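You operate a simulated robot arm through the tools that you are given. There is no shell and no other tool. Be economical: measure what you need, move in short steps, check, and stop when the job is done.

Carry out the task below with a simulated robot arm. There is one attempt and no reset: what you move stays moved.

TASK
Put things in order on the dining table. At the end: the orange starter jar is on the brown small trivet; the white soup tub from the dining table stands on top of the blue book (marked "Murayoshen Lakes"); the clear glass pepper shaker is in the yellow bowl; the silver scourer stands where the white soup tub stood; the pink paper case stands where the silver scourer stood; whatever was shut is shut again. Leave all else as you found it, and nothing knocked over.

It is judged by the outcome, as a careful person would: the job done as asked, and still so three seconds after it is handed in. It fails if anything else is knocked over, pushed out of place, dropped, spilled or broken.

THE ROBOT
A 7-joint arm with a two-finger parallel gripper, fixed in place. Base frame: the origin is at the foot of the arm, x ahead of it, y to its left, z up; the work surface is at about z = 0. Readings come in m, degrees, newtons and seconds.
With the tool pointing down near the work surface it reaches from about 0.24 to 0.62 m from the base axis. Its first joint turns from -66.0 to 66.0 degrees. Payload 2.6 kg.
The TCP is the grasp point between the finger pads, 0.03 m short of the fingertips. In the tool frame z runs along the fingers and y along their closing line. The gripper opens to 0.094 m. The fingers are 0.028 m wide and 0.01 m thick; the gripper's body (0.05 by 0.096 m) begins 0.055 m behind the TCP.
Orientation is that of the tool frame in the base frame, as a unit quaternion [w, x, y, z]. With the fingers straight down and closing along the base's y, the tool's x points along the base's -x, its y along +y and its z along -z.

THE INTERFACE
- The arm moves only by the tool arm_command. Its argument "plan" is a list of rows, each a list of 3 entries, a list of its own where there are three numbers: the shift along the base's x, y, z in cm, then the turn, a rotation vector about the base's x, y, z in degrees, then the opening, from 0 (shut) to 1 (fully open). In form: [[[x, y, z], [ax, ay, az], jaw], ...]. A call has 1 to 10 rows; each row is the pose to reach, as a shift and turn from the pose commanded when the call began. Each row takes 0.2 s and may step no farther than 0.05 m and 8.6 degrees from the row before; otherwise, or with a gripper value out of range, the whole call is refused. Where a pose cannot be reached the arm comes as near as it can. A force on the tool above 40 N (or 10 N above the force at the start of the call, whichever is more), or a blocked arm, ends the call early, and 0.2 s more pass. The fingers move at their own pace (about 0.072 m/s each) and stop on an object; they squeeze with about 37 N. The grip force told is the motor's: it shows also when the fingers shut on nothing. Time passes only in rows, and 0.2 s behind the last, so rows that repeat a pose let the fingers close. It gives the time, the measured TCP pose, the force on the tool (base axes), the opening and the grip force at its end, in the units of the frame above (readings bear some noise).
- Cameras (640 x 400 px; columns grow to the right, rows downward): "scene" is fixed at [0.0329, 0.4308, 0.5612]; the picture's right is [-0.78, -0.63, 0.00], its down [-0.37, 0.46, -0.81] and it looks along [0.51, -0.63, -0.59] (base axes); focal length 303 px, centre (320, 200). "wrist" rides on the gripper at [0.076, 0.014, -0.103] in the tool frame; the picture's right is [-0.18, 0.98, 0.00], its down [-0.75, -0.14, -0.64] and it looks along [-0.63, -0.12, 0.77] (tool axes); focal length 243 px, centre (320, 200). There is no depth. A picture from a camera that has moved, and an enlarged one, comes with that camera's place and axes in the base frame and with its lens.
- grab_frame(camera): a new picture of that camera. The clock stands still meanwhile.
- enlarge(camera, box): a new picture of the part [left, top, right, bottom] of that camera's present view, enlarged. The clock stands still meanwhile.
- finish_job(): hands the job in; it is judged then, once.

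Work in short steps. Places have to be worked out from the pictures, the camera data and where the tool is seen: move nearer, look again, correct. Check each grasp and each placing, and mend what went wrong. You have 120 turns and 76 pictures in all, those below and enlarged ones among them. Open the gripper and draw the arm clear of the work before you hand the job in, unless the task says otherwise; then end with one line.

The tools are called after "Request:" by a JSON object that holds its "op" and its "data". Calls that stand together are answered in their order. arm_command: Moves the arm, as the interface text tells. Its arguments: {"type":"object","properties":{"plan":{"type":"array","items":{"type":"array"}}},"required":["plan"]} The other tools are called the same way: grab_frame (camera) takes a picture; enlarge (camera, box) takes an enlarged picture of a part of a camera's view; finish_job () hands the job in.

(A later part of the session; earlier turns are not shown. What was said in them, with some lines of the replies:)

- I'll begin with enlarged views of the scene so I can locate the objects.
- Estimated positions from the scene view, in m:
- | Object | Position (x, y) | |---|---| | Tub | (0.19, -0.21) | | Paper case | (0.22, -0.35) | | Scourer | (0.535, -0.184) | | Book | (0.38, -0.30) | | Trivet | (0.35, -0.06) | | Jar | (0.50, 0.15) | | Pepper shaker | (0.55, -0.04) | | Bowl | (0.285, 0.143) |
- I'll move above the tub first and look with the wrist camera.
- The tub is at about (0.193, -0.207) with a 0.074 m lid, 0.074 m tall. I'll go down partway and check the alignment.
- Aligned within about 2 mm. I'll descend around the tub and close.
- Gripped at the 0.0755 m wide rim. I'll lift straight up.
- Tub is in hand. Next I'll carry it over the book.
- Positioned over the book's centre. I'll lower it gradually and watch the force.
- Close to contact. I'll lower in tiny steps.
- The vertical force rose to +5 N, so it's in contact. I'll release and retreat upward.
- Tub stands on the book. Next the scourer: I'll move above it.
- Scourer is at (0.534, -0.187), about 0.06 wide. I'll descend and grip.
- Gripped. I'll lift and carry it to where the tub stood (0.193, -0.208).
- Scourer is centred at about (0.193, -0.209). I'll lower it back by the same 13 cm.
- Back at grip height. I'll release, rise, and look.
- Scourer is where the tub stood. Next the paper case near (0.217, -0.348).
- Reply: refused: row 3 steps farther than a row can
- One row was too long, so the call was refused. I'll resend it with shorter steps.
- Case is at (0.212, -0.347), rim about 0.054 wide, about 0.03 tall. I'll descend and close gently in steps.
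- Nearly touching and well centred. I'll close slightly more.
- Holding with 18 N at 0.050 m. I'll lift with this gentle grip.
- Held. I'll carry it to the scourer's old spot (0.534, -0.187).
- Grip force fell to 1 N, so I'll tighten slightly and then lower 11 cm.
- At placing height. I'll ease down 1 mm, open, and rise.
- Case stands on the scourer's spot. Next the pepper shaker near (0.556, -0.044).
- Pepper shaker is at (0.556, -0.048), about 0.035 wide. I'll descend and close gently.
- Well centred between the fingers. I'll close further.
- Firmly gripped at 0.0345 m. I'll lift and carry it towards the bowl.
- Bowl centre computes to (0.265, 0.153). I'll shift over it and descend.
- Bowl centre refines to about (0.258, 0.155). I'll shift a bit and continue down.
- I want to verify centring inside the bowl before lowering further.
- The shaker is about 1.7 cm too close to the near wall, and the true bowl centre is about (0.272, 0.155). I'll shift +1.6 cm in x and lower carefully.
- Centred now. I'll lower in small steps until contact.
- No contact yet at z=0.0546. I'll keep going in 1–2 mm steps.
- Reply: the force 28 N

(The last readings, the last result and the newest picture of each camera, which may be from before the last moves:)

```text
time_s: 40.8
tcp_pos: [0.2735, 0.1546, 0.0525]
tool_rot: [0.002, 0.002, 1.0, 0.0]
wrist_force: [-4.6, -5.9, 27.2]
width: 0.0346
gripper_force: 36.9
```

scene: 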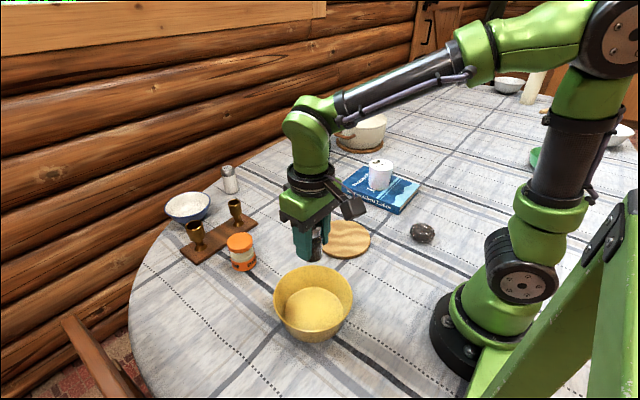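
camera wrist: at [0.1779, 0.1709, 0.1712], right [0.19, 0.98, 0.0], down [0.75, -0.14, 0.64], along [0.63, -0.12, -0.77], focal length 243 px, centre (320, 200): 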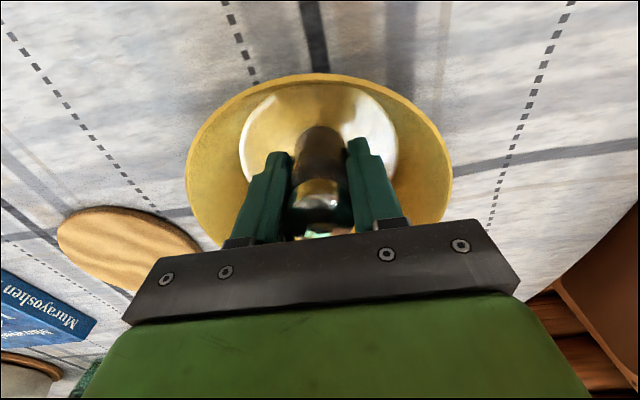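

Contact at 27 N. I'll back up 1 mm, open partially, and rise straight up.

Request:
{"op": "arm_command", "data": {"plan": [[[0, 0, 0.1], [0, 0, 0], 0.33], [[0, 0, 0.1], [0, 0, 0], 0.4], [[0, 0, 0.1], [0, 0, 0], 0.55], [[0, 0, 0.1], [0, 0, 0], 0.55], [[0, 0, 4], [0, 0, 0], 0.55], [[0, 0, 8], [0, 0, 0], 0.55], [[0, 0, 12.5], [0, 0, 0], 0.55], [[0, 0, 17], [0, 0, 0], 0.55]]}}

Request:
{"op": "enlarge", "data": {"camera": "scene", "box": [220, 210, 400, 350]}}

Request:
{"op": "grab_frame", "data": {"camera": "wrist"}}

```text
time_s: 42.6
tcp_pos: [0.2725, 0.1529, 0.2258]
tool_rot: [-0.001, 0.001, 1.0, -0.002]
wrist_force: [0.0, 1.3, 0.1]
width: 0.0515
gripper_force: 0.0
```

```text
2.86 times, centred on (310, 280) of scene
camera zoom: at [0.0329, 0.4308, 0.5612], right [-0.78, -0.63, 0.0], down [-0.37, 0.46, -0.81], along [0.51, -0.63, -0.59], focal length 866 px, centre (349, -29)
```

zoom: 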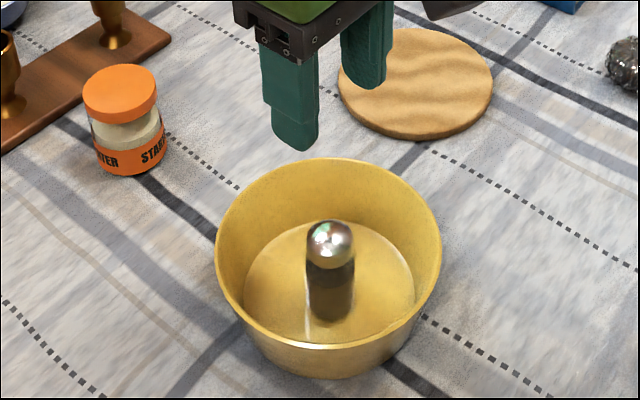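

```text
34 pictures are left
camera wrist: at [0.1948, 0.1689, 0.3276], right [0.19, 0.98, 0.0], down [0.75, -0.14, 0.64], along [0.63, -0.12, -0.77], focal length 243 px, centre (320, 200)
```

wrist: 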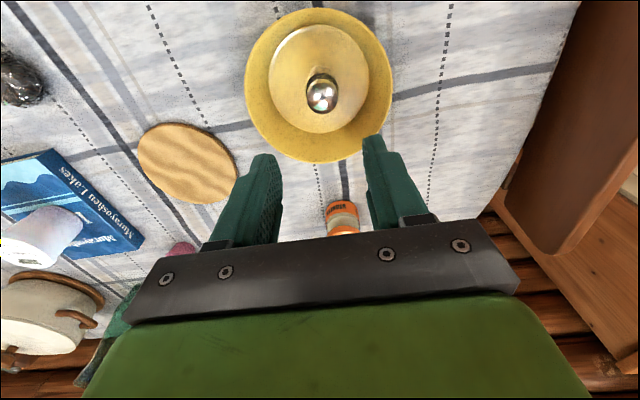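

Pepper shaker is standing in the bowl. Next the jar: I'll move towards (0.48, 0.15).

Request:
{"op": "arm_command", "data": {"plan": [[[4.5, 0, 0], [0, 0, 0], 1], [[9, 0, 0], [0, 0, 0], 1], [[13.5, 0, 0], [0, 0, 0], 1], [[18, 0, 0], [0, 0, 0], 1], [[21, 0, -3], [0, 0, 0], 1], [[21, 0, -4], [0, 0, 0], 1], [[21, 0, -4], [0, 0, 0], 1]]}}

Request:
{"op": "grab_frame", "data": {"camera": "wrist"}}

Request:
{"op": "enlarge", "data": {"camera": "scene", "box": [170, 180, 330, 300]}}

```text
time_s: 44.2
tcp_pos: [0.4834, 0.1559, 0.1845]
tool_rot: [0.001, 0.002, 1.0, -0.001]
wrist_force: [0.1, -0.7, 0.1]
width: 0.0942
gripper_force: 0.0
```

```text
33 pictures are left
camera wrist: at [0.4056, 0.1716, 0.2863], right [0.19, 0.98, 0.0], down [0.75, -0.14, 0.64], along [0.63, -0.12, -0.77], focal length 243 px, centre (320, 200)
```

wrist: 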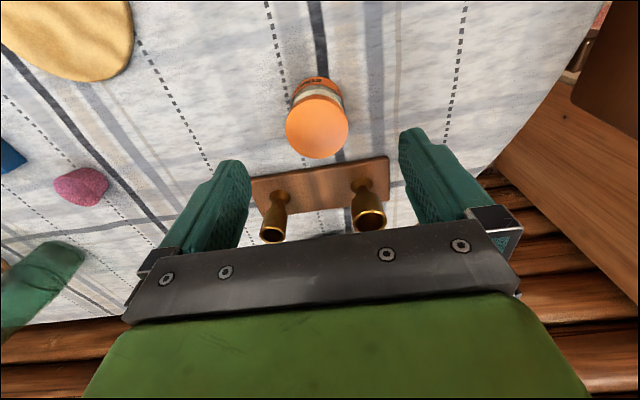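

```text
3.33 times, centred on (250, 240) of scene
camera zoom: at [0.0329, 0.4308, 0.5612], right [-0.78, -0.63, 0.0], down [-0.37, 0.46, -0.81], along [0.51, -0.63, -0.59], focal length 1011 px, centre (553, 67)
```

zoom: 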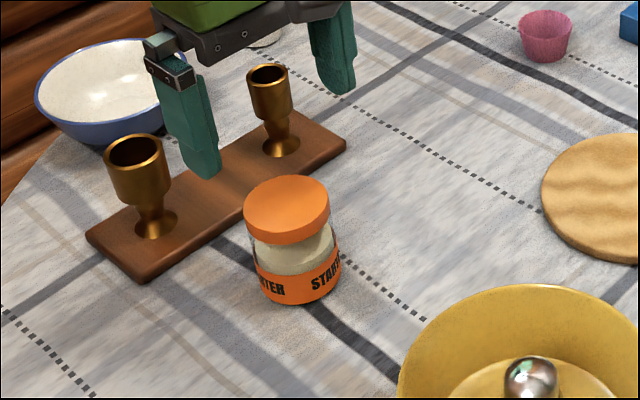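

Jar is at (0.495, 0.152), about 0.07 tall and 0.058 wide. I'll descend partway first.

Request:
{"op": "arm_command", "data": {"plan": [[[1.3, -0.4, -4], [0, 0, 0], 1], [[1.3, -0.4, -6.5], [0, 0, 0], 1], [[1.3, -0.4, -6.5], [0, 0, 0], 1]]}}

Request:
{"op": "grab_frame", "data": {"camera": "wrist"}}

```text
time_s: 45.0
tcp_pos: [0.4947, 0.1527, 0.1178]
tool_rot: [0.002, 0.001, 1.0, -0.001]
wrist_force: [-0.5, 0.4, 0.0]
width: 0.0937
gripper_force: 0.0
```

```text
31 pictures are left
camera wrist: at [0.418, 0.1681, 0.2206], right [0.19, 0.98, 0.0], down [0.75, -0.14, 0.64], along [0.63, -0.12, -0.77], focal length 243 px, centre (320, 200)
```

wrist: 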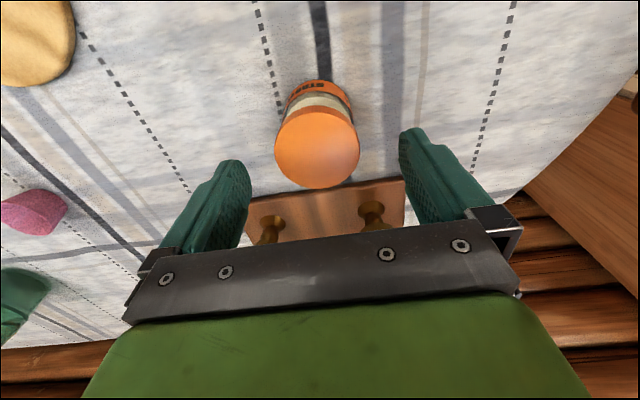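

Well aligned. I'll descend and grip.

Request:
{"op": "arm_command", "data": {"plan": [[[0, -0.1, -4], [0, 0, 0], 1], [[0, -0.1, -7.3], [0, 0, 0], 1], [[0, -0.1, -7.3], [0, 0, 0], 1], [[0, -0.1, -7.3], [0, 0, 0], 0.55], [[0, -0.1, -7.3], [0, 0, 0], 0.55], [[0, -0.1, -7.3], [0, 0, 0], 0.55]]}}

Request:
{"op": "enlarge", "data": {"camera": "scene", "box": [170, 180, 330, 300]}}

```text
time_s: 46.4
tcp_pos: [0.4949, 0.1518, 0.0422]
tool_rot: [0.0, 0.001, 1.0, 0.0]
wrist_force: [0.0, 0.2, 0.5]
width: 0.0587
gripper_force: 36.6
```

```text
3.33 times, centred on (250, 240) of scene
camera zoom: at [0.0329, 0.4308, 0.5612], right [-0.78, -0.63, 0.0], down [-0.37, 0.46, -0.81], along [0.51, -0.63, -0.59], focal length 1011 px, centre (553, 67)
```

zoom: 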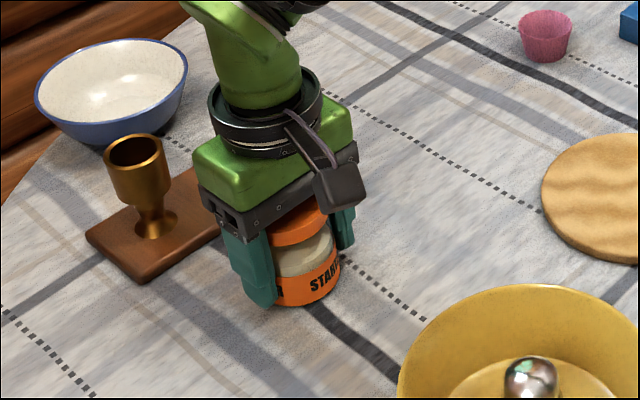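

Gripped at 0.0587 m. I'll lift and carry it over the trivet (0.35, -0.063).

Request:
{"op": "arm_command", "data": {"plan": [[[0, 0, 3], [0, 0, 0], 0.55], [[0, 0, 7], [0, 0, 0], 0.55], [[0, 0, 12], [0, 0, 0], 0.55], [[-2.4, -3.6, 12], [0, 0, 0], 0.55], [[-4.8, -7.2, 12], [0, 0, 0], 0.55], [[-7.2, -10.8, 12], [0, 0, 0], 0.55], [[-9.6, -14.4, 12], [0, 0, 0], 0.55], [[-12, -18, 12], [0, 0, 0], 0.55], [[-14.5, -21.4, 12], [0, 0, 0], 0.55], [[-14.5, -21.4, 12], [0, 0, 0], 0.55]]}}

Request:
{"op": "grab_frame", "data": {"camera": "wrist"}}

Request:
{"op": "enlarge", "data": {"camera": "scene", "box": [270, 180, 430, 300]}}

```text
time_s: 48.6
tcp_pos: [0.3465, -0.0628, 0.1649]
tool_rot: [0.0, 0.001, 1.0, 0.0]
wrist_force: [0.4, -0.2, -1.7]
width: 0.0589
gripper_force: 37.3
```

```text
29 pictures are left
camera wrist: at [0.2673, -0.0471, 0.2668], right [0.19, 0.98, 0.0], down [0.75, -0.14, 0.64], along [0.63, -0.12, -0.77], focal length 243 px, centre (320, 200)
```

wrist: 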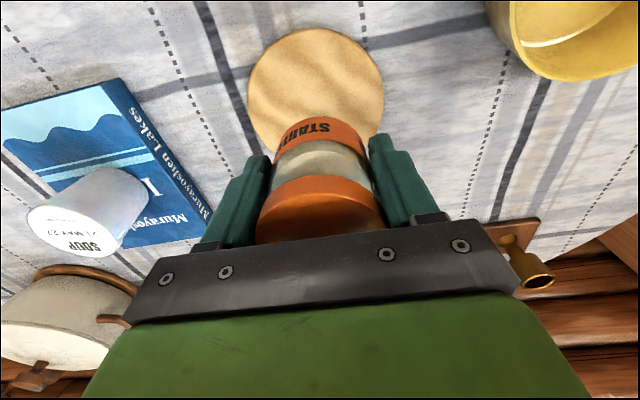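

```text
3.33 times, centred on (350, 240) of scene
camera zoom: at [0.0329, 0.4308, 0.5612], right [-0.78, -0.63, 0.0], down [-0.37, 0.46, -0.81], along [0.51, -0.63, -0.59], focal length 1011 px, centre (220, 67)
```

zoom: 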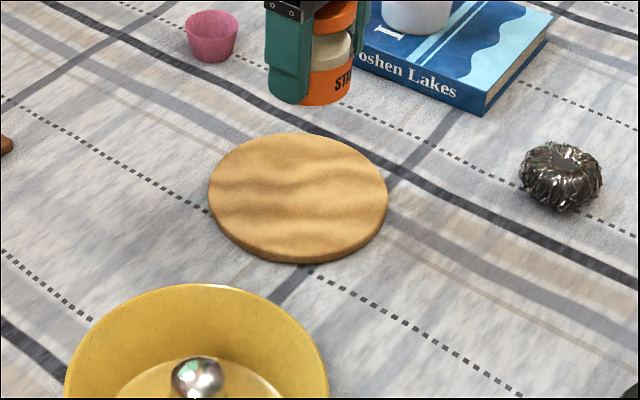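

Directly over the trivet centre. I'll lower, stopping just above contact.

Request:
{"op": "arm_command", "data": {"plan": [[[0, 0, -4], [0, 0, 0], 0.55], [[0, 0, -8], [0, 0, 0], 0.55], [[0, 0, -9.8], [0, 0, 0], 0.55], [[0, 0, -9.8], [0, 0, 0], 0.55]]}}

Request:
{"op": "enlarge", "data": {"camera": "scene", "box": [290, 190, 400, 280]}}

```text
time_s: 49.6
tcp_pos: [0.348, -0.0643, 0.0655]
tool_rot: [0.0, 0.002, 1.0, -0.001]
wrist_force: [-0.6, 0.6, -1.7]
width: 0.0589
gripper_force: 37.6
```

```text
4.44 times, centred on (345, 235) of scene
camera zoom: at [0.0329, 0.4308, 0.5612], right [-0.78, -0.63, 0.0], down [-0.37, 0.46, -0.81], along [0.51, -0.63, -0.59], focal length 1347 px, centre (209, 44)
```

zoom: 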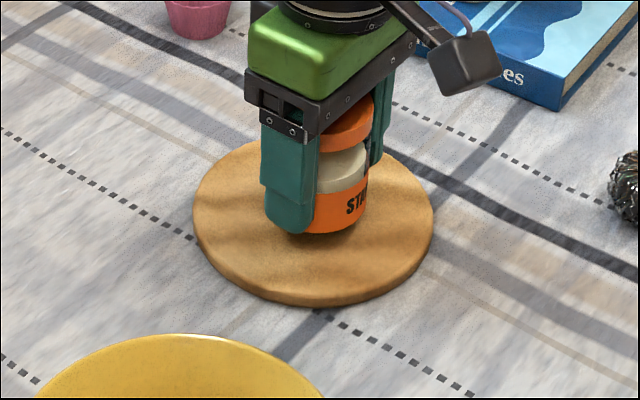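

About 1 cm left. I'll lower slowly.

Request:
{"op": "arm_command", "data": {"plan": [[[0, 0, -0.3], [0, 0, 0], 0.55], [[0, 0, -0.6], [0, 0, 0], 0.55], [[0, 0, -0.7], [0, 0, 0], 0.55], [[0, 0, -0.7], [0, 0, 0], 0.55]]}}

```text
time_s: 50.6
tcp_pos: [0.3493, -0.0631, 0.0583]
tool_rot: [0.001, 0.002, 1.0, 0.0]
wrist_force: [-0.8, -0.8, -2.0]
width: 0.059
gripper_force: 36.6
```

Request:
{"op": "arm_command", "data": {"plan": [[[0, 0, -0.1], [0, 0, 0], 0.55], [[0, 0, -0.2], [0, 0, 0], 0.55], [[0, 0, -0.2], [0, 0, 0], 0.55]]}}

```text
time_s: 51.4
tcp_pos: [0.3491, -0.0637, 0.0562]
tool_rot: [0.001, 0.002, 1.0, 0.0]
wrist_force: [0.3, -0.3, -1.7]
width: 0.059
gripper_force: 36.9
```

No contact yet. I'll go another 1–2 mm.

Request:
{"op": "arm_command", "data": {"plan": [[[0, 0, -0.1], [0, 0, 0], 0.55], [[0, 0, -0.2], [0, 0, 0], 0.55], [[0, 0, -0.2], [0, 0, 0], 0.55]]}}

```text
time_s: 52.2
tcp_pos: [0.3488, -0.064, 0.0541]
tool_rot: [0.001, 0.002, 1.0, -0.001]
wrist_force: [0.8, -0.3, -2.3]
width: 0.0591
gripper_force: 36.8
```

Request:
{"op": "arm_command", "data": {"plan": [[[0, 0, -0.1], [0, 0, 0], 0.55], [[0, 0, -0.2], [0, 0, 0], 0.55], [[0, 0, -0.2], [0, 0, 0], 0.55]]}}

Request:
{"op": "enlarge", "data": {"camera": "scene", "box": [310, 200, 380, 260]}}

```text
time_s: 53.1
tcp_pos: [0.3504, -0.0641, 0.054]
tool_rot: [0.002, 0.004, 1.0, -0.001]
wrist_force: [-3.5, 1.1, 8.3]
width: 0.059
gripper_force: 37.2
stopped in row 3: the force on the tool passed its limit (the readings are from after the stop); the commanded pose is now the measured one
```

```text
6.67 times, centred on (345, 230) of scene
camera zoom: at [0.0329, 0.4308, 0.5612], right [-0.78, -0.63, 0.0], down [-0.37, 0.46, -0.81], along [0.51, -0.63, -0.59], focal length 2021 px, centre (153, 0)
```

zoom: 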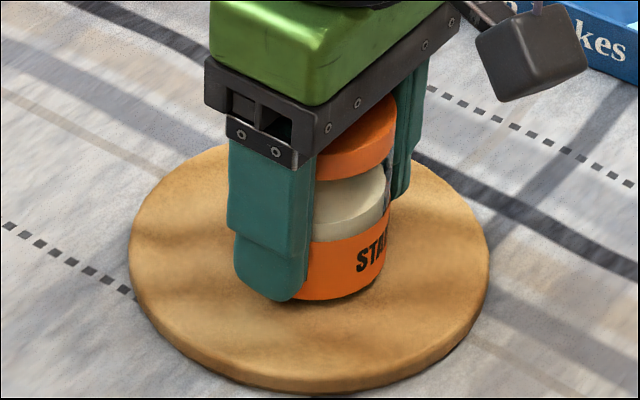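

Contact made, and the jar rests on the trivet. I'll release and rise.

Request:
{"op": "arm_command", "data": {"plan": [[[0, 0, 0], [0, 0, 0], 0.65], [[0, 0, 0], [0, 0, 0], 0.85], [[0, 0, 0], [0, 0, 0], 0.95], [[0, 0, 4], [0, 0, 0], 1], [[0, 0, 8.5], [0, 0, 0], 1], [[0, 0, 13], [0, 0, 0], 1], [[0, 0, 17.5], [0, 0, 0], 1], [[-4, 0, 20], [0, 0, 0], 1]]}}

Request:
{"op": "grab_frame", "data": {"camera": "scene"}}

Request:
{"op": "grab_frame", "data": {"camera": "wrist"}}

Request:
{"op": "enlarge", "data": {"camera": "scene", "box": [240, 130, 480, 350]}}

```text
time_s: 54.9
tcp_pos: [0.3072, -0.0654, 0.2565]
tool_rot: [0.002, 0.003, 1.0, -0.001]
wrist_force: [-0.6, -1.1, -0.3]
width: 0.0942
gripper_force: 0.2
```

```text
25 pictures are left
```

scene: 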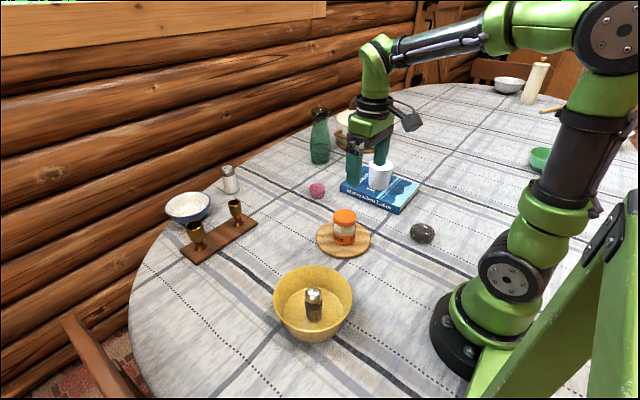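

```text
24 pictures are left
camera wrist: at [0.229, -0.049, 0.3574], right [0.19, 0.98, 0.0], down [0.75, -0.14, 0.65], along [0.63, -0.12, -0.76], focal length 243 px, centre (320, 200)
```

wrist: 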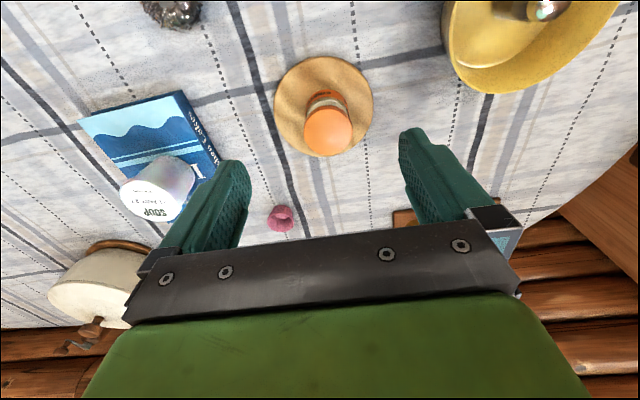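

```text
1.82 times, centred on (360, 240) of scene
camera zoom: at [0.033, 0.4308, 0.5612], right [-0.78, -0.63, 0.0], down [-0.37, 0.46, -0.81], along [0.51, -0.63, -0.59], focal length 551 px, centre (247, 127)
```

zoom: 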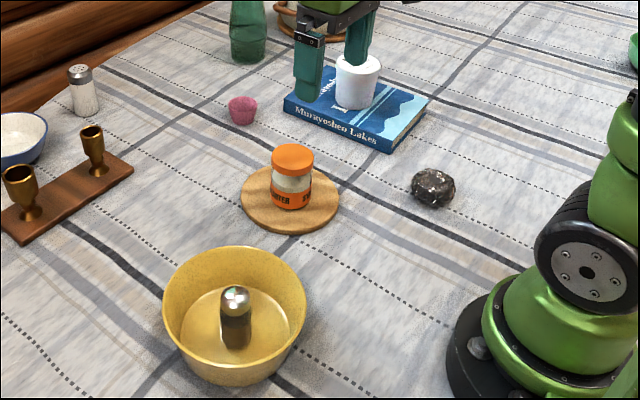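

Every item is in its place and the arm is clear with the gripper open, so I'll hand the job in.

Request:
{"op": "finish_job", "data": {}}

```text
The job is handed in.
```

The job is handed in: the jar is on the trivet, the tub on the book, the pepper shaker in the bowl, the scourer on the tub's old spot and the paper case on the scourer's old spot (about 5 mm off), with nothing else disturbed and nothing opened.
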